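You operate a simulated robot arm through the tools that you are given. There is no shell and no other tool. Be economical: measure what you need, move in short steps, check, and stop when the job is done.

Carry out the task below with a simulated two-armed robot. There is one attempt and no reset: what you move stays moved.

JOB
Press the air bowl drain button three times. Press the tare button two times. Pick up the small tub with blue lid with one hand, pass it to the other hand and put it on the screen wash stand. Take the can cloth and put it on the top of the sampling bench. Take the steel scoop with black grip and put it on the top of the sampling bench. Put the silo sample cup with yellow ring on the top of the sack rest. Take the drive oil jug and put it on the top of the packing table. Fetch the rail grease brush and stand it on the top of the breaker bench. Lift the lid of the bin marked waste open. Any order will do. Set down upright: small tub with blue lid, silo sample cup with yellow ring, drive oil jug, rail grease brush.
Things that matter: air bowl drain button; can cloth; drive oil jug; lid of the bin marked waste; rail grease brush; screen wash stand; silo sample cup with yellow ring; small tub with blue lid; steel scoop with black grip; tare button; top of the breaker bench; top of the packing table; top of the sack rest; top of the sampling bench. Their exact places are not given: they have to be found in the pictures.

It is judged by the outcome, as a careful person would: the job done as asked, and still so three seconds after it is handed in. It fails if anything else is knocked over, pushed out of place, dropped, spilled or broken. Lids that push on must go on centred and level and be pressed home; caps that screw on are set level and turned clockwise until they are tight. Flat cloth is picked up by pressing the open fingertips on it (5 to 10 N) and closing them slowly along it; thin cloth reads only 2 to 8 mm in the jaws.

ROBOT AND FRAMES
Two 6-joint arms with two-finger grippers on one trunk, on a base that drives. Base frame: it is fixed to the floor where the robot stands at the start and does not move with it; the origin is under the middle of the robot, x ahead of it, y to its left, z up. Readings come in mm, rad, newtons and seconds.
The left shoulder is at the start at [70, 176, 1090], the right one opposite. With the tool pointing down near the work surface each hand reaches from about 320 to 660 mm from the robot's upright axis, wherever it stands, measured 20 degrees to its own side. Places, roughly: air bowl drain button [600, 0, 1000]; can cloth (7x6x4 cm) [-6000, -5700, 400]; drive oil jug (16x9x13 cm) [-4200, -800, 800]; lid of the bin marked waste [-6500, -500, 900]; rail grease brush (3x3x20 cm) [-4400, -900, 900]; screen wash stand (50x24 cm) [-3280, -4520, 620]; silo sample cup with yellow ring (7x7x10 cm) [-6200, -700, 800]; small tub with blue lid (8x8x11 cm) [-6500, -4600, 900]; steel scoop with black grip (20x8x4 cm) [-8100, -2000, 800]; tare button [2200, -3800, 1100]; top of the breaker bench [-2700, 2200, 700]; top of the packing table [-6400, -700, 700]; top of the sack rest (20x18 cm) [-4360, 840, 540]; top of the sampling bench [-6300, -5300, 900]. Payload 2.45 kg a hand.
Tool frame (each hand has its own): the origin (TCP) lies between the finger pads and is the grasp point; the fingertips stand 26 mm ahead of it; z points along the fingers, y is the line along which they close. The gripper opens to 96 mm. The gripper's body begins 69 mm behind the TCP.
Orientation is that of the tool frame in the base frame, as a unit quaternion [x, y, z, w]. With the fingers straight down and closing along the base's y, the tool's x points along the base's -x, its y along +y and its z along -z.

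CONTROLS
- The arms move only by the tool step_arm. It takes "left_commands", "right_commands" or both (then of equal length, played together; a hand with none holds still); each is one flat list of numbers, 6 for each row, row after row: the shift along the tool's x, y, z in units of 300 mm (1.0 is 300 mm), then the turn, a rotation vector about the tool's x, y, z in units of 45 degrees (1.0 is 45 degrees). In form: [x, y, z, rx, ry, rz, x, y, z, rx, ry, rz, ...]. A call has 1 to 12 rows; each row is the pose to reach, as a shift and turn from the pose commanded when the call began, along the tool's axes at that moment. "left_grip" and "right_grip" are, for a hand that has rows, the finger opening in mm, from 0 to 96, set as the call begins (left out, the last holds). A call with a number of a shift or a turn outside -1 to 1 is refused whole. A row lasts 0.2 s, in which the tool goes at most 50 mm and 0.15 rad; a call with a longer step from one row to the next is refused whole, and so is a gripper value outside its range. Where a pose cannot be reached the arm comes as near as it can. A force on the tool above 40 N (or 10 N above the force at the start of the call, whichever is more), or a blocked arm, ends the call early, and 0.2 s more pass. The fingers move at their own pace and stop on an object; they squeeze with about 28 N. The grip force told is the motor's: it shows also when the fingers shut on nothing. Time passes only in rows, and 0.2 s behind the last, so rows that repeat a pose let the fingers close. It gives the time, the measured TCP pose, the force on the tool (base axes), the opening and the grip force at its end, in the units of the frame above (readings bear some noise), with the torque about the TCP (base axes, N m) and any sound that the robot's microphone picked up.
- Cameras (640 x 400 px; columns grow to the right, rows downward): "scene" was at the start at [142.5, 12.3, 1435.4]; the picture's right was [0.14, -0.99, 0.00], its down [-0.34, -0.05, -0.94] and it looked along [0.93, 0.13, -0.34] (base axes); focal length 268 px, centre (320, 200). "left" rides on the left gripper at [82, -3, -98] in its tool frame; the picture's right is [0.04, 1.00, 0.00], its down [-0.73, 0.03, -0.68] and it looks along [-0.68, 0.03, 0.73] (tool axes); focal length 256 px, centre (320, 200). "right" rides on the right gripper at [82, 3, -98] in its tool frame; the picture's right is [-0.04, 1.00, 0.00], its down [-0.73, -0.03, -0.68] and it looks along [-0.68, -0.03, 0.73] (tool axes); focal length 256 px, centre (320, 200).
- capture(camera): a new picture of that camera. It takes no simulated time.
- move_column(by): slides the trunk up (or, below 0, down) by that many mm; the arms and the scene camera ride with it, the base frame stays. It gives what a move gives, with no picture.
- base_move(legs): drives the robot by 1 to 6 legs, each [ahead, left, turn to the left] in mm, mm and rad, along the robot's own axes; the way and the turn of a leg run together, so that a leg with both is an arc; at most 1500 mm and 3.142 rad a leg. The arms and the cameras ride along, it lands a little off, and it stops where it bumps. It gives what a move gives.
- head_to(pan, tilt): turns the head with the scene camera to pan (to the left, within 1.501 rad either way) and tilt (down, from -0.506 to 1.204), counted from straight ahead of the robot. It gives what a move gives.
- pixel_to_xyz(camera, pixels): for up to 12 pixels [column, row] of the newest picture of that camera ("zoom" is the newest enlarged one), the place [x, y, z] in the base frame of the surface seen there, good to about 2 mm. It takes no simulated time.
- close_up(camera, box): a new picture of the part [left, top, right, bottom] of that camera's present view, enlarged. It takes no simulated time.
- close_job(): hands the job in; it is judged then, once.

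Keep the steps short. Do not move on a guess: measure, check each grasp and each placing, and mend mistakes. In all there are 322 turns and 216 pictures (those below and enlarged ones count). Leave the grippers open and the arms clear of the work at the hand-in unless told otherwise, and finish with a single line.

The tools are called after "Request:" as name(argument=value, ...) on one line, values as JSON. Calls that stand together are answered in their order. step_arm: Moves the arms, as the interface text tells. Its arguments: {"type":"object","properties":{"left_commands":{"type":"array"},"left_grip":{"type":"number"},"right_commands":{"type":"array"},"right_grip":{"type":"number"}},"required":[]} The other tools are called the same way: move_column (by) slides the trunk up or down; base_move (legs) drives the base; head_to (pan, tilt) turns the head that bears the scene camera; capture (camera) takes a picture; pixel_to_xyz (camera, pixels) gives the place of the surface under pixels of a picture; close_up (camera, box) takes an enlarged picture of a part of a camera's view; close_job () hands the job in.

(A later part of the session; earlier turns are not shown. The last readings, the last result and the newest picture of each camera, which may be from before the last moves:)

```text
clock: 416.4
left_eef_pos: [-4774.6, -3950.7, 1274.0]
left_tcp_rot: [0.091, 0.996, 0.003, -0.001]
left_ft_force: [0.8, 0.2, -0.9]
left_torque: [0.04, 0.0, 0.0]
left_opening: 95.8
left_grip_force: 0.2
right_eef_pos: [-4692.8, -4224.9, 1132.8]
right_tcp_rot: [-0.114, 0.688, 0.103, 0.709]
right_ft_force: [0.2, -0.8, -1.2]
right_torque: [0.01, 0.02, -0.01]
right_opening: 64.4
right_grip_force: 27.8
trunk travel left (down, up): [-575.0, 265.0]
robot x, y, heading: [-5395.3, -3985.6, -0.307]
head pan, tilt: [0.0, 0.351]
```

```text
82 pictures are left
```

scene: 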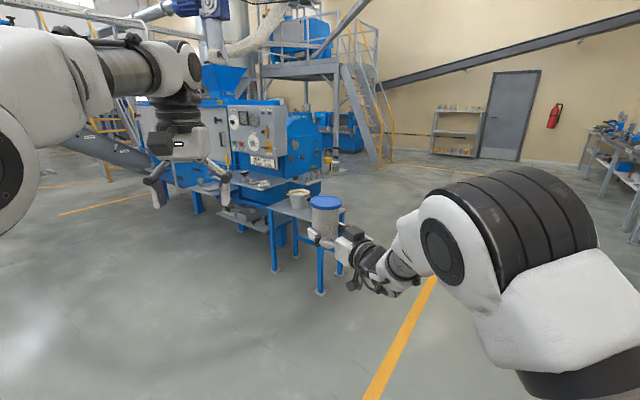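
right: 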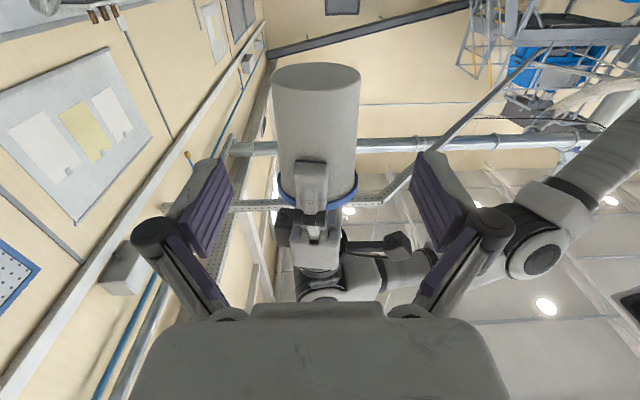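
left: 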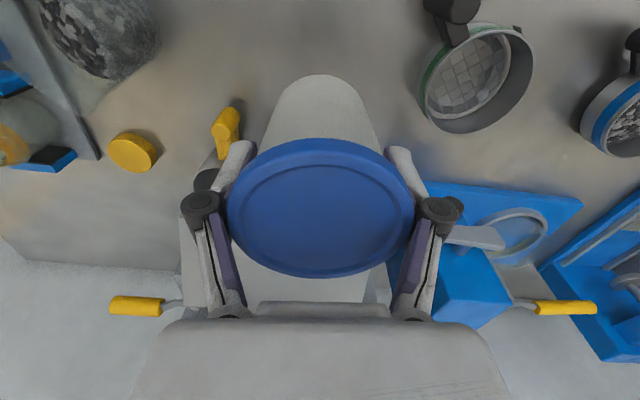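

Reached, tub upright. Measure the blue machine's shelves next to the stand to plan standing room.

Request:
pixel_to_xyz(camera="scene", pixels=[[200, 190], [250, 188], [272, 205], [240, 215], [250, 228], [275, 268], [198, 210], [222, 215], [262, 190], [110, 170], [320, 292], [345, 225]])

Request:
close_up(camera="scene", box=[150, 130, 350, 300])

```text
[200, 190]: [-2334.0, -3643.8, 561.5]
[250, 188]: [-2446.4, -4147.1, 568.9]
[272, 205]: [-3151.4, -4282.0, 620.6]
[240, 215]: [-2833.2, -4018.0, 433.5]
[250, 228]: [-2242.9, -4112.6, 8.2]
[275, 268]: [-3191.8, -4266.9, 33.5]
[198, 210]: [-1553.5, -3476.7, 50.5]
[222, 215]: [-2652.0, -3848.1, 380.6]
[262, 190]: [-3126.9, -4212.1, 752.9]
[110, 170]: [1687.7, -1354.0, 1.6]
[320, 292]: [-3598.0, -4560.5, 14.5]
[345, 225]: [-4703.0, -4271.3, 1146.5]
```

```text
2.35 times, centred on (250, 215) of scene
```

zoom: 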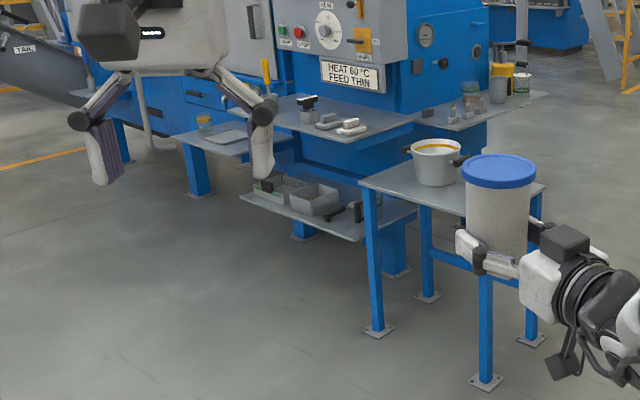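

Stand front legs at (-3598,-4560) and (-3192,-4267). Raise and tuck the left hand (it must stay above the machine shelf when I lower the trunk), then drive to (-3430,-3450) and face the stand.

Request:
step_arm(left_commands=[0.06, 0.03, -0.1, 0, 0, 0, 0.12, 0.06, -0.2, 0, 0, 0, 0.18, 0.1, -0.3, 0, 0, 0, 0.24, 0.14, -0.4, 0, 0, 0, 0.3, 0.2, -0.5, 0, 0, 0])

Request:
base_move(legs=[[855, 551, 0], [855, 551, 0], [0, 0, -1.272]])

Request:
head_to(pan=0, tilt=0.55)

Request:
capture(camera="scene")

```text
clock: 417.6
left_eef_pos: [-4867.3, -3871.0, 1396.6]
left_tcp_rot: [0.091, 0.996, 0.003, 0.0]
left_ft_force: [-0.3, 0.4, 1.0]
left_torque: [-0.01, 0.02, -0.01]
left_opening: 95.9
left_grip_force: 0.0
left hand out of reach, approached as far as the arm can: row 4, 5
right_eef_pos: [-4695.8, -4225.7, 1134.2]
right_tcp_rot: [-0.114, 0.688, 0.103, 0.709]
right_ft_force: [0.2, -0.1, -3.1]
right_torque: [0.01, 0.01, 0.0]
right_opening: 64.4
right_grip_force: 28.3
trunk travel left (down, up): [-575.0, 265.0]
robot x, y, heading: [-5396.4, -3986.8, -0.308]
head pan, tilt: [0.0, 0.351]
```

```text
clock: 430.9
left_eef_pos: [-3195.3, -3905.6, 1395.3]
left_tcp_rot: [0.67, 0.743, 0.003, 0.001]
left_ft_force: [-0.6, 0.3, 0.1]
left_torque: [-0.02, 0.03, -0.01]
left_opening: 96.0
left_grip_force: 0.0
right_eef_pos: [-3484.5, -4168.9, 1131.7]
right_tcp_rot: [0.321, 0.619, -0.343, 0.629]
right_ft_force: [-0.1, -0.4, -2.5]
right_torque: [0.0, 0.0, -0.04]
right_opening: 64.2
right_grip_force: 28.8
trunk travel left (down, up): [-575.0, 265.0]
robot x, y, heading: [-3450.3, -3426.9, -1.596]
head pan, tilt: [0.0, 0.351]
```

```text
clock: 431.6
left_eef_pos: [-3194.3, -3904.2, 1396.1]
left_tcp_rot: [0.67, 0.742, 0.002, 0.0]
left_ft_force: [-0.3, 0.7, -0.8]
left_torque: [0.01, -0.01, -0.01]
left_opening: 96.0
left_grip_force: 0.0
right_eef_pos: [-3484.8, -4168.9, 1132.4]
right_tcp_rot: [0.321, 0.62, -0.342, 0.63]
right_ft_force: [0.1, 0.2, -2.0]
right_torque: [0.05, 0.01, 0.04]
right_opening: 64.4
right_grip_force: 28.3
trunk travel left (down, up): [-575.0, 265.0]
robot x, y, heading: [-3450.7, -3426.2, -1.595]
head pan, tilt: [0.0, 0.55]
```

```text
80 pictures are left
```

scene: 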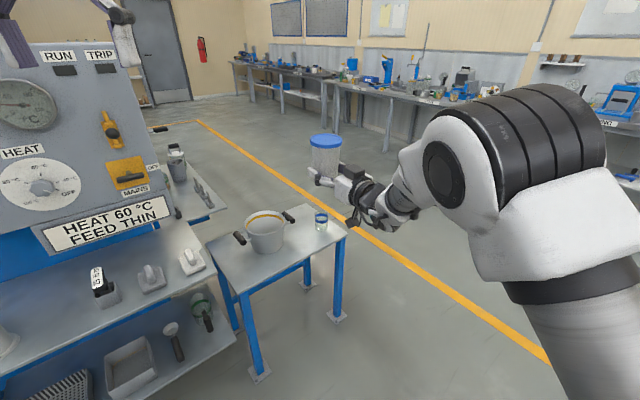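

Stand seen from closer. Measure corners, bucket, glass.

Request:
close_up(camera="scene", box=[190, 190, 360, 300])

Request:
pixel_to_xyz(camera="zoom", pixels=[[70, 200], [185, 390], [585, 165], [400, 70], [280, 235], [490, 140], [480, 150], [400, 190], [400, 225], [440, 190], [180, 175], [390, 95]])

```text
3.64 times, centred on (275, 245) of scene
```

zoom: 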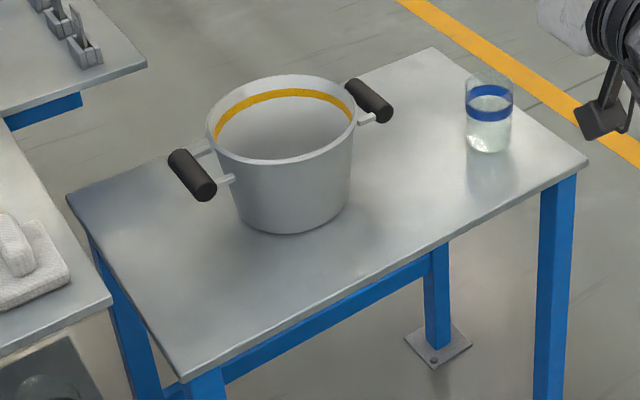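

```text
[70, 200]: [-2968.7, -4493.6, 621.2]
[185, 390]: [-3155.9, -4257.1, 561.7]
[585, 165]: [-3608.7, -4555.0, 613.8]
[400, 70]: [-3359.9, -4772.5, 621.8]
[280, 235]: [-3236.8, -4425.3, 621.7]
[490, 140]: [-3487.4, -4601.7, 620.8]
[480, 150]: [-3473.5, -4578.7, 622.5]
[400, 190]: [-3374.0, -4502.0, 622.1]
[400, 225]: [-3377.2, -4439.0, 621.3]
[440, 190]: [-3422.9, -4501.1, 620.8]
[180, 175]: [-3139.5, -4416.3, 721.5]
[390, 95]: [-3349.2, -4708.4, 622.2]
```

T chosen: (-3404,-4474). Check how far the machine panel on the left protrudes before advancing.

Request:
pixel_to_xyz(camera="scene", pixels=[[110, 215], [130, 175], [110, 130], [45, 185], [165, 210], [195, 255], [150, 270], [100, 280], [230, 335], [125, 30]])

```text
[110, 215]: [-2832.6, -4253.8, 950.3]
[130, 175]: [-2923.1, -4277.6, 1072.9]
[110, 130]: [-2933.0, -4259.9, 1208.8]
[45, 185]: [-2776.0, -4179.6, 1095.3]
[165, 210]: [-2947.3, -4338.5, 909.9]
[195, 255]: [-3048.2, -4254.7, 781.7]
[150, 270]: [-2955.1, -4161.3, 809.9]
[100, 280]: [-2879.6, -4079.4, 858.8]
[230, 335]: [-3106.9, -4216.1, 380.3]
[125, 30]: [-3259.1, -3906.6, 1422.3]
```

Clear by ~190 mm. Lower the trunk 460 mm, then advance the base 243 mm with 81 mm left.

Request:
move_column(by=-460)

Request:
base_move(legs=[[243, 81, 0]])

Request:
capture(camera="scene")

```text
refused: -460 is not a number from -400 to 400
```

```text
clock: 433.5
left_eef_pos: [-3119.3, -4149.0, 1396.3]
left_tcp_rot: [0.67, 0.743, 0.003, 0.001]
left_ft_force: [0.4, 0.1, 0.2]
left_torque: [-0.02, -0.01, -0.03]
left_opening: 96.1
left_grip_force: 0.0
right_eef_pos: [-3409.4, -4412.6, 1132.0]
right_tcp_rot: [0.32, 0.62, -0.341, 0.63]
right_ft_force: [0.3, -0.2, -2.3]
right_torque: [0.02, -0.03, -0.01]
right_opening: 64.4
right_grip_force: 28.3
trunk travel left (down, up): [-575.0, 265.0]
robot x, y, heading: [-3378.7, -3670.7, -1.591]
head pan, tilt: [0.0, 0.55]
```

```text
78 pictures are left
```

scene: 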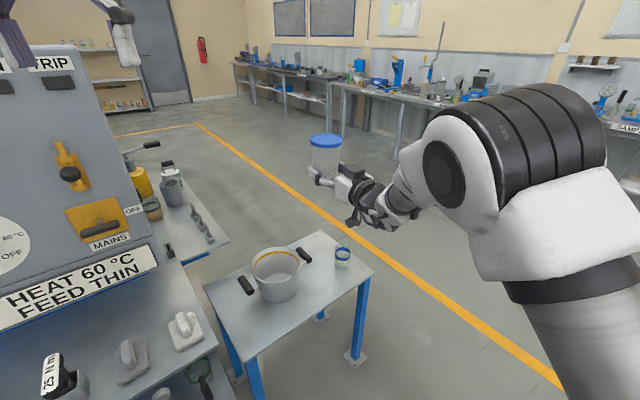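

The drive happened but the trunk move was refused (limit 400). The tub is just at the front edge, high up; lower 400 mm, check, then the rest.

Request:
move_column(by=-400)

Request:
capture(camera="scene")

```text
clock: 437.3
left_eef_pos: [-3119.4, -4149.5, 996.3]
left_tcp_rot: [0.67, 0.743, 0.003, 0.001]
left_ft_force: [-0.5, 0.4, 0.3]
left_torque: [0.0, 0.0, 0.02]
left_opening: 96.3
left_grip_force: 0.0
right_eef_pos: [-3409.3, -4412.3, 731.1]
right_tcp_rot: [0.32, 0.62, -0.342, 0.63]
right_ft_force: [-0.1, 0.1, -1.9]
right_torque: [0.01, 0.02, 0.0]
right_opening: 64.2
right_grip_force: 28.7
trunk travel left (down, up): [-175.0, 665.0]
robot x, y, heading: [-3376.7, -3668.6, -1.594]
head pan, tilt: [0.0, 0.55]
```

```text
77 pictures are left
```

scene: 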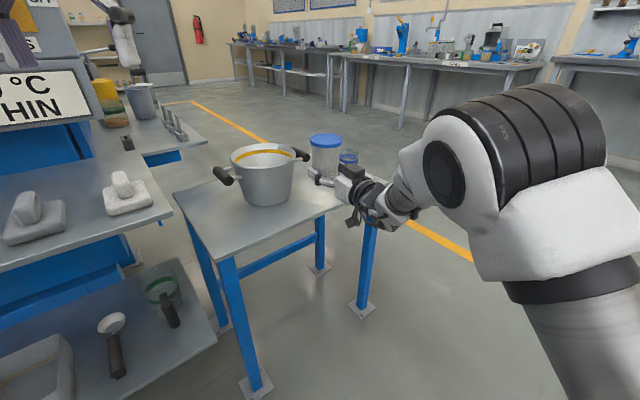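

Lower 72 mm more, then slide the tub inward 53 mm and 30 mm toward the glass side.

Request:
move_column(by=-70)

Request:
step_arm(right_commands=[0, -0.03, 0.05, 0, 0, 0, 0, -0.065, 0.1, 0, 0, 0, 0, -0.1, 0.15, 0, 0, 0, 0, -0.1, 0.18, 0, 0, 0, 0, -0.1, 0.18, 0, 0, 0])

Request:
close_up(camera="scene", box=[220, 90, 400, 220])

```text
clock: 438.4
left_eef_pos: [-3118.8, -4149.6, 925.4]
left_tcp_rot: [0.67, 0.742, 0.003, 0.001]
left_ft_force: [0.0, -0.7, 0.5]
left_torque: [-0.02, -0.04, -0.03]
left_opening: 96.0
left_grip_force: 0.0
right_eef_pos: [-3410.2, -4412.6, 662.0]
right_tcp_rot: [0.321, 0.62, -0.342, 0.63]
right_ft_force: [0.2, 0.0, -2.6]
right_torque: [0.05, 0.01, -0.03]
right_opening: 64.0
right_grip_force: 28.1
trunk travel left (down, up): [-105.0, 735.0]
robot x, y, heading: [-3372.5, -3672.8, -1.59]
head pan, tilt: [0.0, 0.55]
```

```text
clock: 439.6
left_eef_pos: [-3119.1, -4147.8, 925.5]
left_tcp_rot: [0.67, 0.742, 0.002, 0.001]
left_ft_force: [0.4, 0.1, -0.6]
left_torque: [0.0, -0.02, 0.01]
left_opening: 96.0
left_grip_force: 0.0
right_eef_pos: [-3404.0, -4474.4, 664.1]
right_tcp_rot: [0.32, 0.62, -0.342, 0.63]
right_ft_force: [0.2, -1.6, -1.9]
right_torque: [0.01, 0.02, -0.01]
right_opening: 64.4
right_grip_force: 28.3
trunk travel left (down, up): [-105.0, 735.0]
robot x, y, heading: [-3373.9, -3671.8, -1.599]
head pan, tilt: [0.0, 0.55]
```

```text
3.08 times, centred on (310, 155) of scene
```

zoom: 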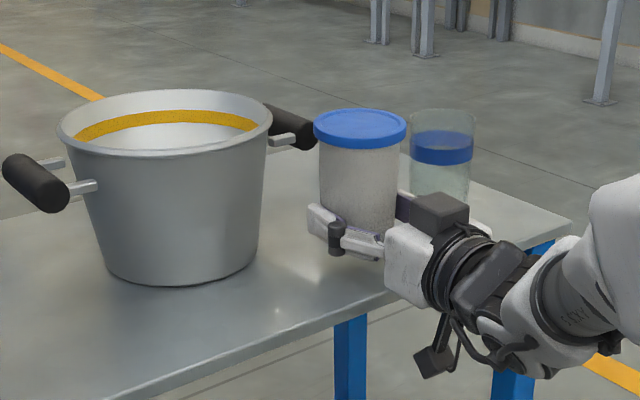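

Well placed between bucket and glass; palm is outside the front edge. Lower to contact.

Request:
step_arm(right_commands=[0.03, 0, 0, 0, 0, 0, 0.055, 0, 0, 0, 0, 0, 0.068, 0, 0, 0, 0, 0, 0.075, 0, 0, 0, 0, 0])

Request:
close_up(camera="scene", box=[270, 100, 380, 190])

```text
clock: 440.6
left_eef_pos: [-3119.1, -4149.3, 927.1]
left_tcp_rot: [0.67, 0.742, 0.003, 0.001]
left_ft_force: [0.5, 0.0, 0.4]
left_torque: [0.03, 0.01, 0.0]
left_opening: 96.0
left_grip_force: 0.1
right_eef_pos: [-3404.4, -4476.4, 642.7]
right_tcp_rot: [0.321, 0.62, -0.342, 0.63]
right_ft_force: [0.7, 0.2, -2.0]
right_torque: [0.05, 0.03, 0.03]
right_opening: 64.6
right_grip_force: 28.6
trunk travel left (down, up): [-105.0, 735.0]
robot x, y, heading: [-3376.0, -3668.8, -1.592]
head pan, tilt: [0.0, 0.55]
```

```text
4.44 times, centred on (325, 145) of scene
```

zoom: 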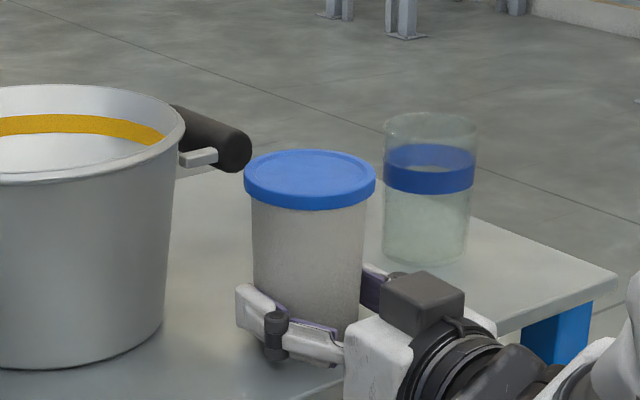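

Request:
step_arm(right_commands=[0.008, 0, 0, 0, 0, 0, 0.015, 0, 0, 0, 0, 0, 0.02, 0, 0, 0, 0, 0])

```text
clock: 441.4
left_eef_pos: [-3120.0, -4147.8, 926.8]
left_tcp_rot: [0.67, 0.742, 0.003, 0.002]
left_ft_force: [0.1, 0.0, -0.8]
left_torque: [0.0, 0.0, 0.02]
left_opening: 96.3
left_grip_force: 0.1
right_eef_pos: [-3404.1, -4474.9, 639.8]
right_tcp_rot: [0.319, 0.618, -0.343, 0.631]
right_ft_force: [0.6, -5.9, 16.2]
right_torque: [0.32, 0.19, 0.08]
right_opening: 64.7
right_grip_force: 28.0
trunk travel left (down, up): [-105.0, 735.0]
robot x, y, heading: [-3380.5, -3672.7, -1.595]
head pan, tilt: [0.0, 0.55]
```

Contact. Ease, open partway, then withdraw straight back.

Request:
step_arm(right_commands=[-0.006, 0, 0, 0, 0, 0, -0.006, 0, 0, 0, 0, 0])

Request:
step_arm(right_commands=[0, 0, 0, 0, 0, 0, 0, 0, 0, 0, 0, 0, 0, 0, 0, 0, 0, 0], right_grip=88)

Request:
close_up(camera="scene", box=[270, 100, 380, 190])

```text
clock: 442.0
left_eef_pos: [-3119.8, -4148.6, 926.0]
left_tcp_rot: [0.669, 0.743, 0.002, 0.002]
left_ft_force: [-0.6, 0.2, 0.1]
left_torque: [-0.03, 0.0, 0.03]
left_opening: 96.2
left_grip_force: 0.1
right_eef_pos: [-3403.8, -4474.5, 638.9]
right_tcp_rot: [0.32, 0.619, -0.343, 0.63]
right_ft_force: [0.0, -6.0, 14.3]
right_torque: [0.27, 0.09, 0.04]
right_opening: 64.0
right_grip_force: 27.9
trunk travel left (down, up): [-105.0, 735.0]
robot x, y, heading: [-3376.8, -3670.9, -1.591]
head pan, tilt: [0.0, 0.55]
```

```text
clock: 442.8
left_eef_pos: [-3118.8, -4148.6, 926.7]
left_tcp_rot: [0.669, 0.743, 0.002, 0.001]
left_ft_force: [0.3, 0.6, 0.0]
left_torque: [0.04, -0.03, -0.02]
left_opening: 96.0
left_grip_force: 0.0
right_eef_pos: [-3403.8, -4475.9, 637.7]
right_tcp_rot: [0.321, 0.62, -0.342, 0.629]
right_ft_force: [0.4, -0.1, 0.0]
right_torque: [-0.03, 0.0, 0.02]
right_opening: 88.1
right_grip_force: 0.0
trunk travel left (down, up): [-105.0, 735.0]
robot x, y, heading: [-3378.4, -3675.9, -1.597]
head pan, tilt: [0.0, 0.55]
```

```text
4.44 times, centred on (325, 145) of scene
```

zoom: 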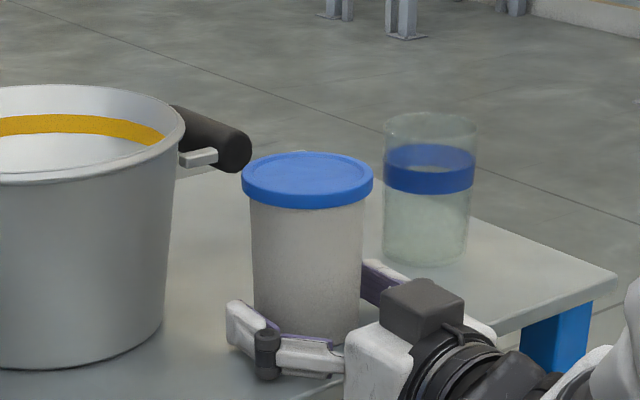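

Released and upright. Withdraw.

Request:
step_arm(right_commands=[-0.005, 0, -0.06, 0, 0, 0, -0.005, 0, -0.15, 0, 0, 0, -0.005, 0, -0.25, 0, 0, 0])

Request:
base_move(legs=[[-350, 0, 0]])

Request:
capture(camera="scene")

```text
clock: 443.6
left_eef_pos: [-3120.0, -4148.2, 925.5]
left_tcp_rot: [0.67, 0.743, 0.003, 0.002]
left_ft_force: [0.6, -0.4, 0.4]
left_torque: [-0.01, -0.01, 0.01]
left_opening: 96.0
left_grip_force: 0.0
right_eef_pos: [-3445.8, -4413.3, 637.3]
right_tcp_rot: [0.32, 0.62, -0.341, 0.63]
right_ft_force: [0.2, 0.4, -1.0]
right_torque: [0.02, -0.01, 0.0]
right_opening: 88.1
right_grip_force: 0.0
trunk travel left (down, up): [-105.0, 735.0]
robot x, y, heading: [-3378.5, -3670.0, -1.597]
head pan, tilt: [0.0, 0.55]
```

```text
clock: 445.9
left_eef_pos: [-3111.0, -3801.5, 926.9]
left_tcp_rot: [0.67, 0.743, 0.002, 0.001]
left_ft_force: [0.5, -0.1, 0.5]
left_torque: [-0.02, 0.01, -0.03]
left_opening: 96.0
left_grip_force: 0.0
right_eef_pos: [-3439.1, -4064.4, 637.3]
right_tcp_rot: [0.321, 0.619, -0.343, 0.629]
right_ft_force: [-0.2, 0.1, -0.1]
right_torque: [-0.01, -0.03, 0.0]
right_opening: 87.9
right_grip_force: 0.1
trunk travel left (down, up): [-105.0, 735.0]
robot x, y, heading: [-3368.6, -3321.0, -1.594]
head pan, tilt: [0.0, 0.55]
```

```text
73 pictures are left
```

scene: 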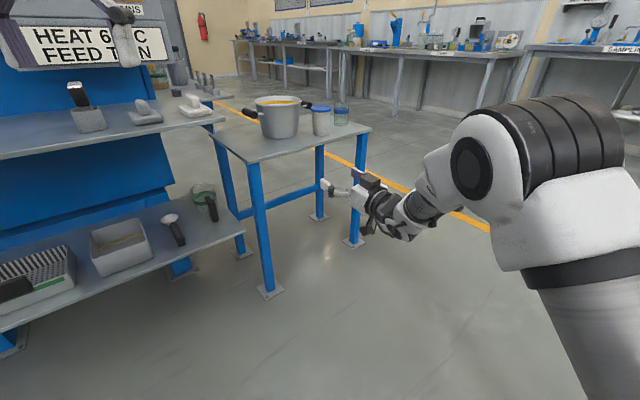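

Tub stands on the stand. Raise the trunk and fold the right hand back to tool-down.

Request:
move_column(by=400)

Request:
step_arm(right_commands=[0, 0, 0, 0, 0.17, 0, 0, 0, 0, 0, 0.34, 0, 0, 0, 0, 0, 0.5, 0, 0, 0, 0, 0, 0.67, 0, 0, 0, 0, 0, 0.84, 0, 0, 0, 0, 0, 1, 0])

Request:
step_arm(right_commands=[0, -0.06, -0.04, 0, 0.17, 0, 0, -0.12, -0.08, 0, 0.34, 0, 0, -0.18, -0.12, 0, 0.5, 0, 0, -0.24, -0.16, 0, 0.67, 0, 0, -0.3, -0.2, 0, 0.84, 0, 0, -0.36, -0.24, 0, 1, 0])

Request:
step_arm(right_commands=[0.1, 0.04, -0.02, 0, 0, 0.13, 0.2, 0.08, -0.04, 0, 0, 0.26, 0.3, 0.12, -0.06, 0, 0, 0.39, 0.4, 0.16, -0.08, 0, 0, 0.52, 0.5, 0.2, -0.1, 0, 0, 0.65, 0.55, 0.24, -0.12, 0, 0, 0.78])

```text
clock: 449.7
left_eef_pos: [-3112.5, -3799.9, 1326.7]
left_tcp_rot: [0.67, 0.742, 0.003, 0.002]
left_ft_force: [-1.0, 0.2, 0.2]
left_torque: [-0.02, -0.01, -0.01]
left_opening: 95.8
left_grip_force: 0.0
right_eef_pos: [-3439.0, -4064.4, 1038.1]
right_tcp_rot: [0.321, 0.619, -0.343, 0.629]
right_ft_force: [0.0, -0.5, -0.4]
right_torque: [0.0, -0.01, 0.02]
right_opening: 88.1
right_grip_force: 0.0
trunk travel left (down, up): [-505.0, 335.0]
robot x, y, heading: [-3365.3, -3322.5, -1.593]
head pan, tilt: [0.0, 0.55]
```

```text
clock: 451.1
left_eef_pos: [-3112.0, -3800.6, 1325.3]
left_tcp_rot: [0.669, 0.743, 0.002, -0.001]
left_ft_force: [-0.6, 0.5, 0.4]
left_torque: [0.0, -0.02, 0.0]
left_opening: 95.8
left_grip_force: 0.0
right_eef_pos: [-3439.4, -4066.0, 1037.2]
right_tcp_rot: [0.427, 0.813, -0.193, 0.344]
right_ft_force: [-0.4, 0.3, 0.2]
right_torque: [-0.03, -0.03, -0.01]
right_opening: 87.9
right_grip_force: 0.1
trunk travel left (down, up): [-505.0, 335.0]
robot x, y, heading: [-3369.2, -3324.8, -1.591]
head pan, tilt: [0.0, 0.55]
```

```text
clock: 452.5
left_eef_pos: [-3111.9, -3797.9, 1326.7]
left_tcp_rot: [0.669, 0.743, 0.001, 0.002]
left_ft_force: [-0.8, 0.7, -0.1]
left_torque: [-0.03, 0.0, -0.05]
left_opening: 96.0
left_grip_force: 0.2
right_eef_pos: [-3548.2, -4042.8, 1068.9]
right_tcp_rot: [0.467, 0.882, -0.04, 0.052]
right_ft_force: [-0.7, 0.5, -0.1]
right_torque: [0.03, 0.0, -0.03]
right_opening: 88.2
right_grip_force: 0.1
right hand out of reach, approached as far as the arm can: row 5, 6
trunk travel left (down, up): [-505.0, 335.0]
robot x, y, heading: [-3369.1, -3319.8, -1.592]
head pan, tilt: [0.0, 0.55]
```

```text
clock: 453.9
left_eef_pos: [-3111.4, -3799.1, 1327.8]
left_tcp_rot: [0.67, 0.742, 0.002, 0.002]
left_ft_force: [0.6, 0.7, 0.0]
left_torque: [0.0, -0.01, 0.02]
left_opening: 96.0
left_grip_force: 0.0
right_eef_pos: [-3581.7, -3864.5, 1080.8]
right_tcp_rot: [0.711, 0.7, -0.023, 0.063]
right_ft_force: [0.7, 0.0, -0.1]
right_torque: [-0.02, -0.01, 0.02]
right_opening: 87.8
right_grip_force: 0.1
trunk travel left (down, up): [-505.0, 335.0]
robot x, y, heading: [-3372.2, -3320.8, -1.588]
head pan, tilt: [0.0, 0.55]
```

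Level the right hand, then drive to the left part of the sampling bench where the cloth lies on the lower shelf.

Request:
step_arm(right_commands=[0, 0, 0, 0.036, 0.08, 0, 0, 0, 0, 0.072, 0.155, 0, 0, 0, 0, 0.072, 0.155, 0])

Request:
base_move(legs=[[0, 0, -0.91], [1269, 85, 0], [1269, 85, 0]])

Request:
move_column(by=-400)

Request:
head_to(pan=0.2, tilt=0.45)

Request:
capture(camera="scene")

```text
clock: 454.7
left_eef_pos: [-3111.7, -3800.7, 1325.3]
left_tcp_rot: [0.67, 0.743, 0.002, 0.001]
left_ft_force: [-1.0, 0.2, 0.8]
left_torque: [-0.02, -0.01, 0.05]
left_opening: 96.0
left_grip_force: 0.1
right_eef_pos: [-3582.9, -3864.5, 1080.7]
right_tcp_rot: [0.712, 0.702, 0.001, 0.0]
right_ft_force: [-0.6, 0.1, -0.3]
right_torque: [-0.01, -0.04, -0.02]
right_opening: 87.9
right_grip_force: 0.2
trunk travel left (down, up): [-505.0, 335.0]
robot x, y, heading: [-3370.9, -3320.3, -1.591]
head pan, tilt: [0.0, 0.55]
```

```text
clock: 469.4
left_eef_pos: [-5470.6, -5495.5, 1325.1]
left_tcp_rot: [0.924, 0.383, 0.002, 0.003]
left_ft_force: [1.4, 0.5, 0.2]
left_torque: [-0.02, 0.02, -0.03]
left_opening: 95.8
left_grip_force: 0.0
right_eef_pos: [-5815.9, -5171.4, 1079.2]
right_tcp_rot: [0.945, 0.328, 0.002, 0.001]
right_ft_force: [-0.4, 0.8, 0.2]
right_torque: [-0.01, 0.0, 0.0]
right_opening: 87.8
right_grip_force: 0.0
trunk travel left (down, up): [-505.0, 335.0]
robot x, y, heading: [-5262.5, -4998.0, -2.484]
head pan, tilt: [0.0, 0.55]
```

```text
clock: 473.2
left_eef_pos: [-5469.3, -5496.6, 926.7]
left_tcp_rot: [0.924, 0.383, 0.002, 0.002]
left_ft_force: [0.3, -0.8, -0.4]
left_torque: [-0.01, 0.0, -0.02]
left_opening: 95.9
left_grip_force: 0.1
right_eef_pos: [-5816.7, -5172.6, 679.7]
right_tcp_rot: [0.945, 0.328, 0.002, 0.0]
right_ft_force: [0.1, -0.2, 0.8]
right_torque: [0.0, -0.01, 0.01]
right_opening: 87.8
right_grip_force: 0.0
trunk travel left (down, up): [-105.0, 735.0]
robot x, y, heading: [-5261.5, -4996.8, -2.48]
head pan, tilt: [0.0, 0.55]
```

```text
clock: 473.9
left_eef_pos: [-5469.1, -5495.7, 926.6]
left_tcp_rot: [0.924, 0.383, 0.002, 0.002]
left_ft_force: [0.1, 0.7, -1.0]
left_torque: [0.0, 0.0, 0.01]
left_opening: 96.0
left_grip_force: 0.0
right_eef_pos: [-5816.4, -5172.7, 679.6]
right_tcp_rot: [0.945, 0.328, 0.001, 0.0]
right_ft_force: [0.1, -0.4, -0.4]
right_torque: [0.02, -0.03, -0.03]
right_opening: 88.2
right_grip_force: 0.1
trunk travel left (down, up): [-105.0, 735.0]
robot x, y, heading: [-5259.8, -4997.9, -2.484]
head pan, tilt: [0.201, 0.45]
```

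```text
72 pictures are left
```

scene: 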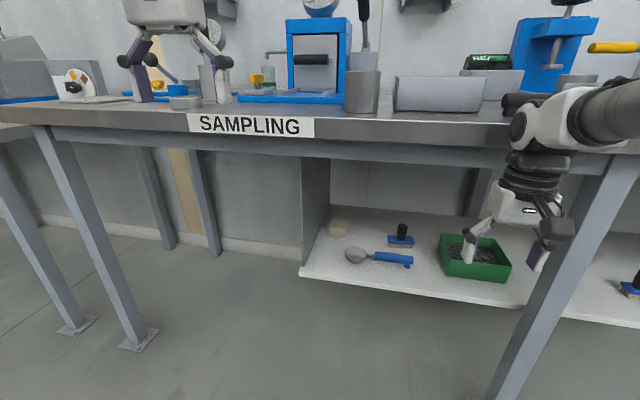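

Cloth at (337,228) beside the left panel on the shelf. Zoom and measure.

Request:
close_up(camera="scene", box=[290, 195, 430, 290])

Request:
pixel_to_xyz(camera="zoom", pixels=[[220, 150], [185, 155], [250, 155], [215, 130], [220, 175], [130, 300], [60, 330], [300, 260], [420, 270], [150, 50], [100, 100], [180, 180]])

Request:
pixel_to_xyz(camera="scene", pixels=[[300, 138], [300, 150], [620, 170], [500, 395], [140, 340], [330, 150], [450, 215], [420, 300]])

```text
4.21 times, centred on (360, 242) of scene
```

zoom: 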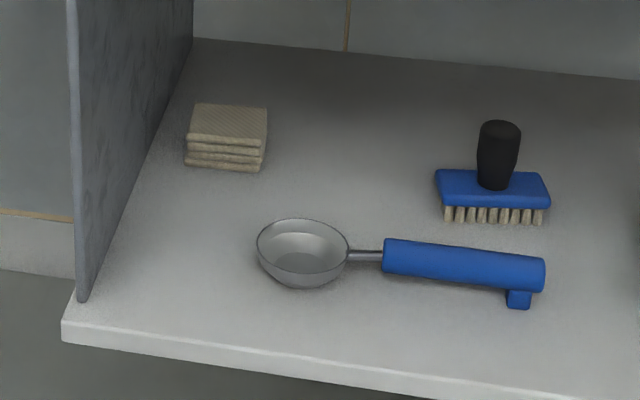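

```text
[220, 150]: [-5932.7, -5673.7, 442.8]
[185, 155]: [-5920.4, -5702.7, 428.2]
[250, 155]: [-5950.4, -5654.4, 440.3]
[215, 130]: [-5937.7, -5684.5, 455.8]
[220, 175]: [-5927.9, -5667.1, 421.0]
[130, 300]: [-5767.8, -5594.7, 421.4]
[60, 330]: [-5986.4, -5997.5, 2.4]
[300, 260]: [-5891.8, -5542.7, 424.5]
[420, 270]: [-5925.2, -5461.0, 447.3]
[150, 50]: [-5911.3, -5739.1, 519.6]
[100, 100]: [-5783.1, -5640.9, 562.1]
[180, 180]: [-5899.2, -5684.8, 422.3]
```

```text
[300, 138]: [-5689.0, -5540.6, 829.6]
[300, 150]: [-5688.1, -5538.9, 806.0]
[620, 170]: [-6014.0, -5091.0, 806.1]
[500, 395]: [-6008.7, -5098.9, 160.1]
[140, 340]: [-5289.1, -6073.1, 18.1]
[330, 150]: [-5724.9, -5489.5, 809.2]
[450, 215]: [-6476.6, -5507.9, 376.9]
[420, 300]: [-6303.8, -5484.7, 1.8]
```

The cloth stack (z 421–457) is 295 mm inside the bench front and only ~30 mm from the left panel, so I'll hook behind it with closed left fingertips, drag it forward/right, then grip it. First lower the trunk fully, lower the left hand, and tuck the right hand.

Request:
move_column(by=-104)

Request:
step_arm(left_commands=[0, 0, 0.16, 0, 0, 0, 0, 0, 0.32, 0, 0, 0, 0, 0, 0.48, 0, 0, 0, 0, 0, 0.64, 0, 0, 0, 0, 0, 0.8, 0, 0, 0, 0, 0, 0.95, 0, 0, 0], right_commands=[0.1, 0, 0, 0, 0, 0, 0.2, 0, 0, 0, 0, 0, 0.32, 0, 0, 0, 0, 0, 0.45, 0, 0, 0, 0, 0, 0.58, 0, 0, 0, 0, 0, 0.7, 0, 0, 0, 0, 0], left_grip=0, right_grip=0)

Request:
capture(camera="scene")

```text
clock: 475.3
left_eef_pos: [-5468.7, -5495.8, 823.1]
left_tcp_rot: [0.924, 0.383, 0.001, 0.002]
left_ft_force: [0.2, 0.3, 0.1]
left_torque: [0.0, -0.01, 0.03]
left_opening: 95.9
left_grip_force: 0.0
right_eef_pos: [-5817.7, -5171.3, 575.8]
right_tcp_rot: [0.945, 0.328, 0.001, 0.001]
right_ft_force: [-0.3, 0.9, -0.2]
right_torque: [-0.02, 0.0, 0.0]
right_opening: 88.1
right_grip_force: 0.2
trunk travel left (down, up): [-1.0, 839.0]
robot x, y, heading: [-5262.9, -4992.9, -2.479]
head pan, tilt: [0.201, 0.45]
```

```text
clock: 476.7
left_eef_pos: [-5465.3, -5495.9, 533.3]
left_tcp_rot: [0.924, 0.382, 0.002, 0.002]
left_ft_force: [-0.2, -0.2, 0.3]
left_torque: [0.01, 0.01, 0.01]
left_opening: 0.0
left_grip_force: 28.1
left hand out of reach, approached as far as the arm can: row 2, 3, 4
right_eef_pos: [-5738.8, -5106.5, 528.6]
right_tcp_rot: [0.945, 0.328, 0.003, 0.0]
right_ft_force: [1.0, -0.7, -0.4]
right_torque: [0.02, 0.01, -0.03]
right_opening: 0.0
right_grip_force: 27.9
right hand out of reach, approached as far as the arm can: row 3, 4, 5, 6
trunk travel left (down, up): [-1.0, 839.0]
robot x, y, heading: [-5261.4, -4998.2, -2.48]
head pan, tilt: [0.201, 0.45]
```

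```text
70 pictures are left
```

scene: 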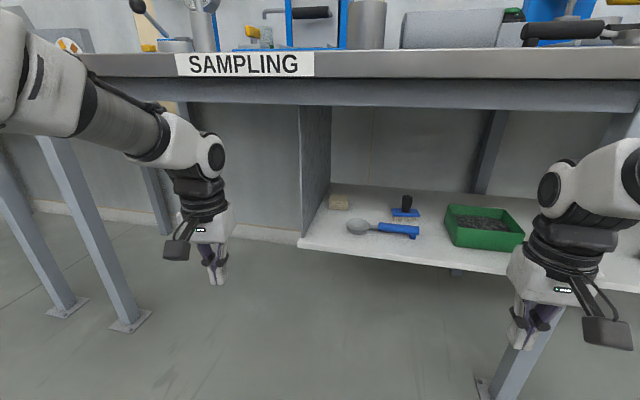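

Measure my own arm heights against the bench edge (underside ≈806).

Request:
pixel_to_xyz(camera="scene", pixels=[[180, 120], [140, 105], [90, 80], [45, 45], [570, 160], [610, 150], [635, 140], [300, 85], [300, 100], [640, 330]])

```text
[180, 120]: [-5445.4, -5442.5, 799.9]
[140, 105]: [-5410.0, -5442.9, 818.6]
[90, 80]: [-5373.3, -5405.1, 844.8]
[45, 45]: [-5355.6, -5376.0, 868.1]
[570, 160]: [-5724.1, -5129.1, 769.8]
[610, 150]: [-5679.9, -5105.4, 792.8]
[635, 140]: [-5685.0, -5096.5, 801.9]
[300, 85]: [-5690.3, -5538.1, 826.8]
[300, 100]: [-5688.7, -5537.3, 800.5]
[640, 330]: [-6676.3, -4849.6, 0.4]
```

Forearm top is ~TCP+270, so at TCP≈450 it fits under the bench edge. I'll use the right hand for the cloth (arm comes from the right, away from the panel), lower it to z≈455, and park the left hand out to the side.

Request:
step_arm(left_commands=[0.09, 0.085, -0.03, 0, 0, 0, 0.18, 0.17, -0.06, 0, 0, 0, 0.27, 0.25, -0.09, 0, 0, 0, 0.37, 0.34, -0.12, 0, 0, 0, 0.46, 0.42, -0.14, 0, 0, 0, 0.557, 0.507, -0.17, 0, 0, 0], right_commands=[0, 0, 0.04, 0, 0, 0, 0, 0, 0.08, 0, 0, 0, 0, 0, 0.12, 0, 0, 0, 0, 0, 0.16, 0, 0, 0, 0, 0, 0.2, 0, 0, 0, 0, 0, 0.24, 0, 0, 0])

Request:
base_move(legs=[[0, 0, -0.035], [150, 234, 0]])

Request:
head_to(pan=-0.1, tilt=0.5)

Request:
capture(camera="scene")

```text
clock: 478.1
left_eef_pos: [-5390.7, -5563.6, 527.5]
left_tcp_rot: [0.924, 0.383, 0.002, 0.004]
left_ft_force: [0.1, -0.2, 0.8]
left_torque: [0.0, -0.04, -0.02]
left_opening: 0.1
left_grip_force: 27.6
left hand out of reach, approached as far as the arm can: row 1, 2, 3, 4, 5, 6
right_eef_pos: [-5738.2, -5104.6, 457.4]
right_tcp_rot: [0.945, 0.328, 0.001, 0.001]
right_ft_force: [0.1, 0.3, 0.2]
right_torque: [-0.01, 0.02, -0.02]
right_opening: 0.0
right_grip_force: 28.0
trunk travel left (down, up): [-1.0, 839.0]
robot x, y, heading: [-5257.6, -4995.0, -2.485]
head pan, tilt: [0.201, 0.45]
```

```text
clock: 480.4
left_eef_pos: [-5394.0, -5837.2, 528.9]
left_tcp_rot: [0.93, 0.369, 0.002, 0.002]
left_ft_force: [0.5, 0.1, -0.3]
left_torque: [-0.02, -0.01, 0.03]
left_opening: 0.0
left_grip_force: 28.0
right_eef_pos: [-5727.3, -5370.2, 456.5]
right_tcp_rot: [0.95, 0.313, 0.0, 0.001]
right_ft_force: [-0.6, 0.2, 0.3]
right_torque: [0.0, -0.01, 0.02]
right_opening: 0.0
right_grip_force: 27.3
trunk travel left (down, up): [-1.0, 839.0]
robot x, y, heading: [-5244.7, -5273.8, -2.511]
head pan, tilt: [0.201, 0.45]
```

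```text
clock: 481.2
left_eef_pos: [-5393.8, -5837.7, 528.2]
left_tcp_rot: [0.93, 0.368, 0.002, 0.003]
left_ft_force: [-0.2, 0.2, 0.3]
left_torque: [0.01, -0.04, -0.02]
left_opening: 0.0
left_grip_force: 27.8
right_eef_pos: [-5726.6, -5369.4, 457.1]
right_tcp_rot: [0.95, 0.314, 0.001, 0.001]
right_ft_force: [0.3, 0.7, -0.2]
right_torque: [-0.02, 0.03, 0.03]
right_opening: 0.2
right_grip_force: 27.9
trunk travel left (down, up): [-1.0, 839.0]
robot x, y, heading: [-5243.2, -5274.7, -2.51]
head pan, tilt: [-0.099, 0.499]
```

```text
69 pictures are left
```

scene: 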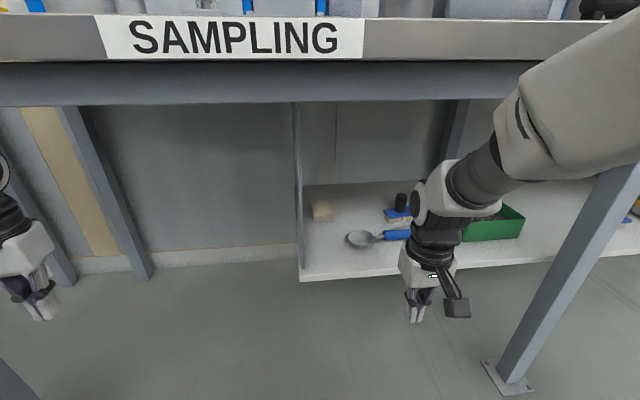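

Lower the left hand likewise, and re-measure the cloth from here.

Request:
step_arm(left_commands=[0, 0, 0.06, 0, 0, 0, 0, 0, 0.12, 0, 0, 0, 0, 0, 0.18, 0, 0, 0, 0, 0, 0.24, 0, 0, 0])

Request:
close_up(camera="scene", box=[285, 180, 435, 285])

Request:
pixel_to_xyz(camera="zoom", pixels=[[160, 90], [120, 95], [205, 95], [160, 75], [160, 150], [125, 155], [215, 150], [70, 200], [100, 180], [310, 250], [70, 100]])

```text
clock: 482.2
left_eef_pos: [-5393.7, -5838.4, 455.7]
left_tcp_rot: [0.93, 0.368, 0.002, 0.003]
left_ft_force: [0.4, 0.3, -0.1]
left_torque: [0.03, -0.02, -0.01]
left_opening: 0.1
left_grip_force: 28.2
right_eef_pos: [-5727.4, -5370.7, 457.2]
right_tcp_rot: [0.95, 0.313, 0.002, 0.0]
right_ft_force: [-0.8, -0.1, 0.4]
right_torque: [-0.02, -0.01, 0.02]
right_opening: 0.1
right_grip_force: 27.6
trunk travel left (down, up): [-1.0, 839.0]
robot x, y, heading: [-5243.9, -5276.3, -2.509]
head pan, tilt: [-0.099, 0.499]
```

```text
3.81 times, centred on (360, 232) of scene
```

zoom: 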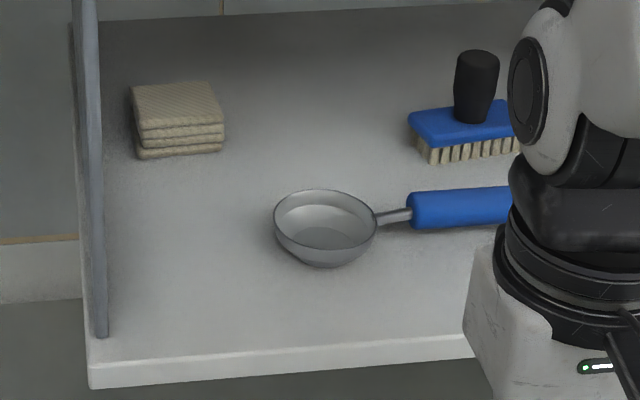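

```text
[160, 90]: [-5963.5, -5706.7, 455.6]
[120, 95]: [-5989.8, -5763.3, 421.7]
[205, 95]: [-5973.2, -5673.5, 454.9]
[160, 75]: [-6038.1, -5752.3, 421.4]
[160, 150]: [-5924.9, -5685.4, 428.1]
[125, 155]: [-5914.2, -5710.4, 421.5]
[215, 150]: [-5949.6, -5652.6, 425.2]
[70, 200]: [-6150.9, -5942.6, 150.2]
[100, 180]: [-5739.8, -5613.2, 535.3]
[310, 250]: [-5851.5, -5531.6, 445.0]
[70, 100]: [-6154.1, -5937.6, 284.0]
```

Ladle blocks dragging; instead I'll grip the stack front-to-back with the right hand turned 90° (thin side toward the panel). Check the parked left arm's height before moving closer.

Request:
head_to(pan=0.7, tilt=0.4)

Request:
capture(camera="scene")

Request:
pixel_to_xyz(camera="scene", pixels=[[250, 150], [200, 130], [150, 110], [100, 90], [230, 140], [180, 120], [290, 170], [310, 160]])

```text
clock: 483.4
left_eef_pos: [-5394.3, -5837.9, 456.6]
left_tcp_rot: [0.93, 0.369, 0.002, 0.002]
left_ft_force: [-0.3, -0.1, 0.3]
left_torque: [0.0, -0.03, 0.02]
left_opening: 0.0
left_grip_force: 28.0
right_eef_pos: [-5727.7, -5369.2, 457.4]
right_tcp_rot: [0.95, 0.313, 0.001, 0.001]
right_ft_force: [-0.5, 0.4, -0.2]
right_torque: [-0.01, 0.05, -0.03]
right_opening: 0.1
right_grip_force: 27.6
trunk travel left (down, up): [-1.0, 839.0]
robot x, y, heading: [-5242.3, -5274.1, -2.507]
head pan, tilt: [0.7, 0.4]
```

```text
67 pictures are left
```

scene: 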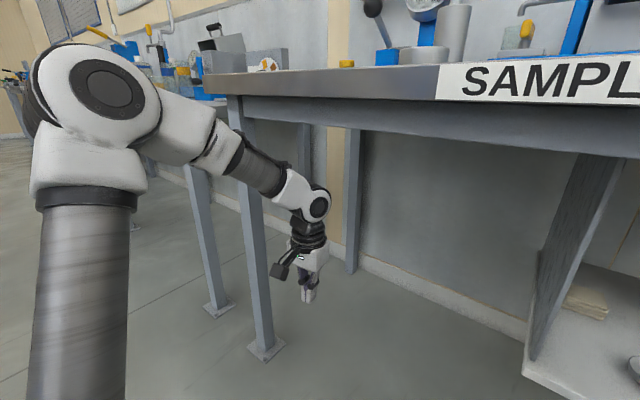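

```text
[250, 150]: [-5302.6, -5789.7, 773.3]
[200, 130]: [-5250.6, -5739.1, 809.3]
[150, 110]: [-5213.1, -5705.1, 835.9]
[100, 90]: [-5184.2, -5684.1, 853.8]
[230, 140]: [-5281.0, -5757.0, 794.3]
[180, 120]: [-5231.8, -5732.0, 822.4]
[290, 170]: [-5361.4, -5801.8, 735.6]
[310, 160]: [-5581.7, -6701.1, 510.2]
```

Left arm clears down to s≈370 mm. Now turn the right hand −90° and raise it slightly.

Request:
step_arm(right_commands=[0, 0, -0.02, 0, 0, -0.17, 0, 0, -0.04, 0, 0, -0.34, 0, 0, -0.06, 0, 0, -0.5, 0, 0, -0.08, 0, 0, -0.67, 0, 0, -0.1, 0, 0, -0.84, 0, 0, -0.11, 0, 0, -1], right_grip=90)

Request:
step_arm(right_commands=[0, 0, 0, 0, 0, -0.17, 0, 0, 0, 0, 0, -0.34, 0, 0, 0, 0, 0, -0.5, 0, 0, 0, 0, 0, -0.67, 0, 0, 0, 0, 0, -0.84, 0, 0, 0, 0, 0, -1])

Request:
base_move(legs=[[127, 0, 0]])

Request:
head_to(pan=0, tilt=0.5)

Request:
capture(camera="scene")

```text
clock: 484.8
left_eef_pos: [-5393.1, -5838.3, 456.0]
left_tcp_rot: [0.929, 0.369, 0.002, 0.002]
left_ft_force: [-0.6, -0.7, 0.1]
left_torque: [-0.01, -0.02, -0.02]
left_opening: 0.3
left_grip_force: 27.7
right_eef_pos: [-5728.2, -5368.5, 491.1]
right_tcp_rot: [0.756, 0.654, 0.001, 0.001]
right_ft_force: [-0.4, 0.2, 0.8]
right_torque: [0.03, -0.01, 0.01]
right_opening: 90.2
right_grip_force: 0.1
trunk travel left (down, up): [-1.0, 839.0]
robot x, y, heading: [-5245.1, -5275.1, -2.51]
head pan, tilt: [0.7, 0.4]
```

```text
clock: 486.2
left_eef_pos: [-5393.2, -5838.6, 455.0]
left_tcp_rot: [0.929, 0.37, 0.003, 0.002]
left_ft_force: [-0.9, -0.1, -0.5]
left_torque: [0.03, 0.0, -0.01]
left_opening: 0.0
left_grip_force: 28.4
right_eef_pos: [-5726.3, -5369.0, 490.8]
right_tcp_rot: [0.449, 0.893, -0.001, 0.002]
right_ft_force: [0.3, -0.5, -0.4]
right_torque: [-0.01, 0.03, -0.02]
right_opening: 90.1
right_grip_force: 0.2
trunk travel left (down, up): [-1.0, 839.0]
robot x, y, heading: [-5246.4, -5275.3, -2.513]
head pan, tilt: [0.7, 0.4]
```

```text
clock: 487.6
left_eef_pos: [-5495.8, -5912.7, 456.3]
left_tcp_rot: [0.93, 0.368, 0.002, 0.003]
left_ft_force: [-0.1, 0.0, 0.5]
left_torque: [-0.03, 0.0, -0.03]
left_opening: 0.0
left_grip_force: 27.3
right_eef_pos: [-5826.1, -5441.4, 489.4]
right_tcp_rot: [0.45, 0.893, 0.004, 0.002]
right_ft_force: [-0.6, -0.3, -0.8]
right_torque: [0.01, 0.01, 0.01]
right_opening: 89.8
right_grip_force: 0.1
trunk travel left (down, up): [-1.0, 839.0]
robot x, y, heading: [-5347.1, -5351.5, -2.512]
head pan, tilt: [0.7, 0.4]
stopped in leg 1: the robot was blocked; the commanded pose is now the measured one
```

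```text
clock: 488.7
left_eef_pos: [-5497.5, -5913.6, 456.2]
left_tcp_rot: [0.93, 0.369, 0.002, 0.003]
left_ft_force: [-1.1, -0.5, 0.1]
left_torque: [-0.01, 0.0, -0.01]
left_opening: 0.0
left_grip_force: 28.2
right_eef_pos: [-5828.2, -5441.5, 488.9]
right_tcp_rot: [0.451, 0.892, 0.004, 0.002]
right_ft_force: [0.1, 0.2, -0.1]
right_torque: [-0.01, 0.02, 0.01]
right_opening: 90.1
right_grip_force: 0.0
trunk travel left (down, up): [-1.0, 839.0]
robot x, y, heading: [-5349.1, -5354.0, -2.513]
head pan, tilt: [0.0, 0.499]
```

```text
66 pictures are left
```

scene: 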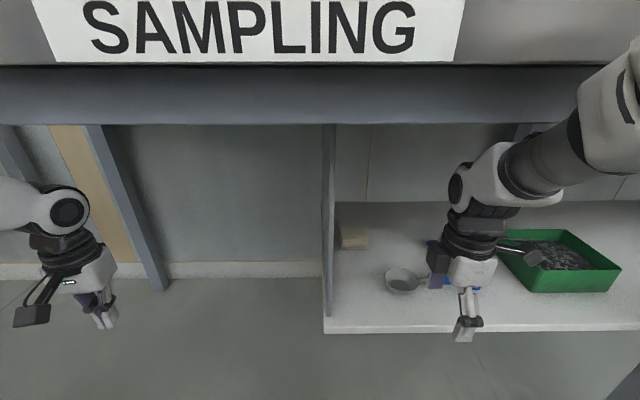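

The base reported blocked near the end. Measure apron underside and what's near both arms.

Request:
pixel_to_xyz(camera="scene", pixels=[[250, 118], [250, 100], [250, 70], [130, 200], [30, 190], [70, 210], [560, 150], [600, 110], [540, 170], [630, 60], [500, 160], [345, 238]])

```text
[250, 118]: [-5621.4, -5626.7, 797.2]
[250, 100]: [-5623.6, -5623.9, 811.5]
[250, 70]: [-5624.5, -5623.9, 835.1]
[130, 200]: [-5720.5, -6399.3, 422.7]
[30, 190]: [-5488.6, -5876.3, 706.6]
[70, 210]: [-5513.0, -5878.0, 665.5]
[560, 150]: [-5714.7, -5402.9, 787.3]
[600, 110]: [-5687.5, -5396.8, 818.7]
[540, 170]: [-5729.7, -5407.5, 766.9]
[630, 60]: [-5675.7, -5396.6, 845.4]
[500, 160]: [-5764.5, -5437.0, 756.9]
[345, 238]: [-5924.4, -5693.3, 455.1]
```

No arm contact visible (forearm 757 vs underside 797). Extend the right hand over the shelf to above the cloth.

Request:
step_arm(right_commands=[-0.05, -0.11, -0.02, 0, 0, 0, -0.1, -0.22, -0.027, 0, 0, 0, -0.16, -0.33, -0.027, 0, 0, 0, -0.21, -0.44, -0.027, 0, 0, 0, -0.27, -0.56, -0.027, 0, 0, 0, -0.33, -0.68, -0.027, 0, 0, 0, -0.396, -0.8, -0.027, 0, 0, 0])

Request:
capture(camera="scene")

Request:
capture(camera="right")

```text
clock: 490.0
left_eef_pos: [-5540.6, -5838.4, 459.2]
left_tcp_rot: [0.956, 0.293, 0.003, 0.004]
left_ft_force: [-0.8, 0.0, 0.7]
left_torque: [-0.02, 0.02, 0.01]
left_opening: 0.1
left_grip_force: 28.3
right_eef_pos: [-5903.7, -5471.5, 482.0]
right_tcp_rot: [0.522, 0.853, 0.02, 0.011]
right_ft_force: [0.2, 0.7, -0.7]
right_torque: [-0.02, 0.0, 0.01]
right_opening: 90.2
right_grip_force: 0.1
trunk travel left (down, up): [-1.0, 839.0]
robot x, y, heading: [-5301.7, -5308.5, -2.677]
head pan, tilt: [0.0, 0.499]
stopped in row 6 (right hand): the force on the tool passed its limit at 47 N (the readings are from after the stop); the commanded pose is now the measured one
```

```text
65 pictures are left
```

scene: 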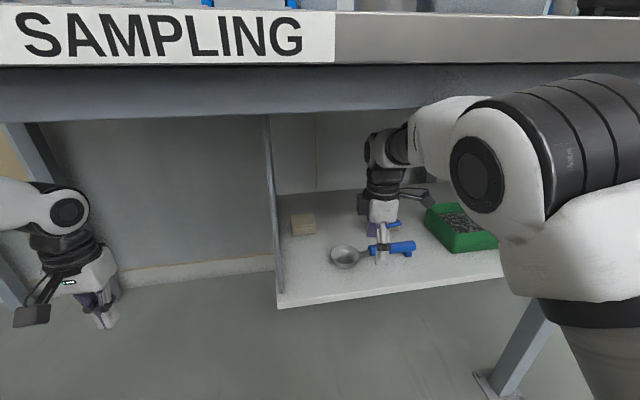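

```text
64 pictures are left
```

right: 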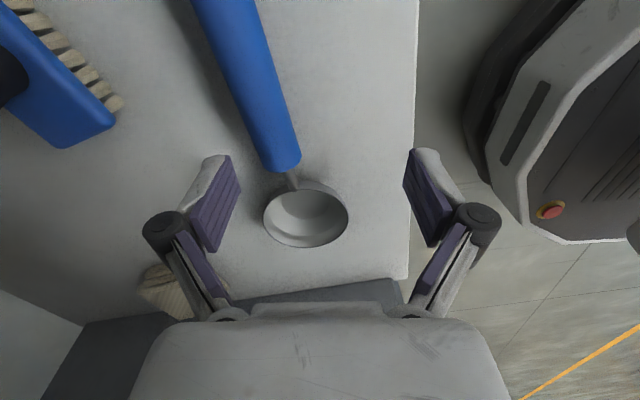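

The arm touched the bench edge while bent, and the base got turned a bit. I'll withdraw and instead extend the arm fully outside, then drive in. First check clearance of the fingertips over the ladle.

Request:
pixel_to_xyz(camera="right", pixels=[[305, 182], [345, 210], [265, 215], [305, 245], [285, 165], [260, 100], [300, 215], [235, 50]])

Request:
pixel_to_xyz(camera="scene", pixels=[[345, 255], [400, 248], [302, 222], [440, 110], [420, 125], [480, 100], [400, 105], [350, 250]])

```text
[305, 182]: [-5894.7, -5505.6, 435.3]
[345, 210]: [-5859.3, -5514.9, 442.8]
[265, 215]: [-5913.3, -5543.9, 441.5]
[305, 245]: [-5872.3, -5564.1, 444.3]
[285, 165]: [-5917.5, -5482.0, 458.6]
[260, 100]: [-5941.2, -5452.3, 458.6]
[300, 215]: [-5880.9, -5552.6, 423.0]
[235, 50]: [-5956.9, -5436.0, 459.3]
```

```text
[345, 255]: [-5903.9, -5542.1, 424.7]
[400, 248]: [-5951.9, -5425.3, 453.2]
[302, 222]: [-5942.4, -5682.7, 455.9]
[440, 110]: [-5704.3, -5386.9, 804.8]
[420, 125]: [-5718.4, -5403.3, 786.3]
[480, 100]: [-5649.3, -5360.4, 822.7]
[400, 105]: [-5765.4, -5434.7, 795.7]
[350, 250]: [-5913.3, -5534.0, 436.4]
```

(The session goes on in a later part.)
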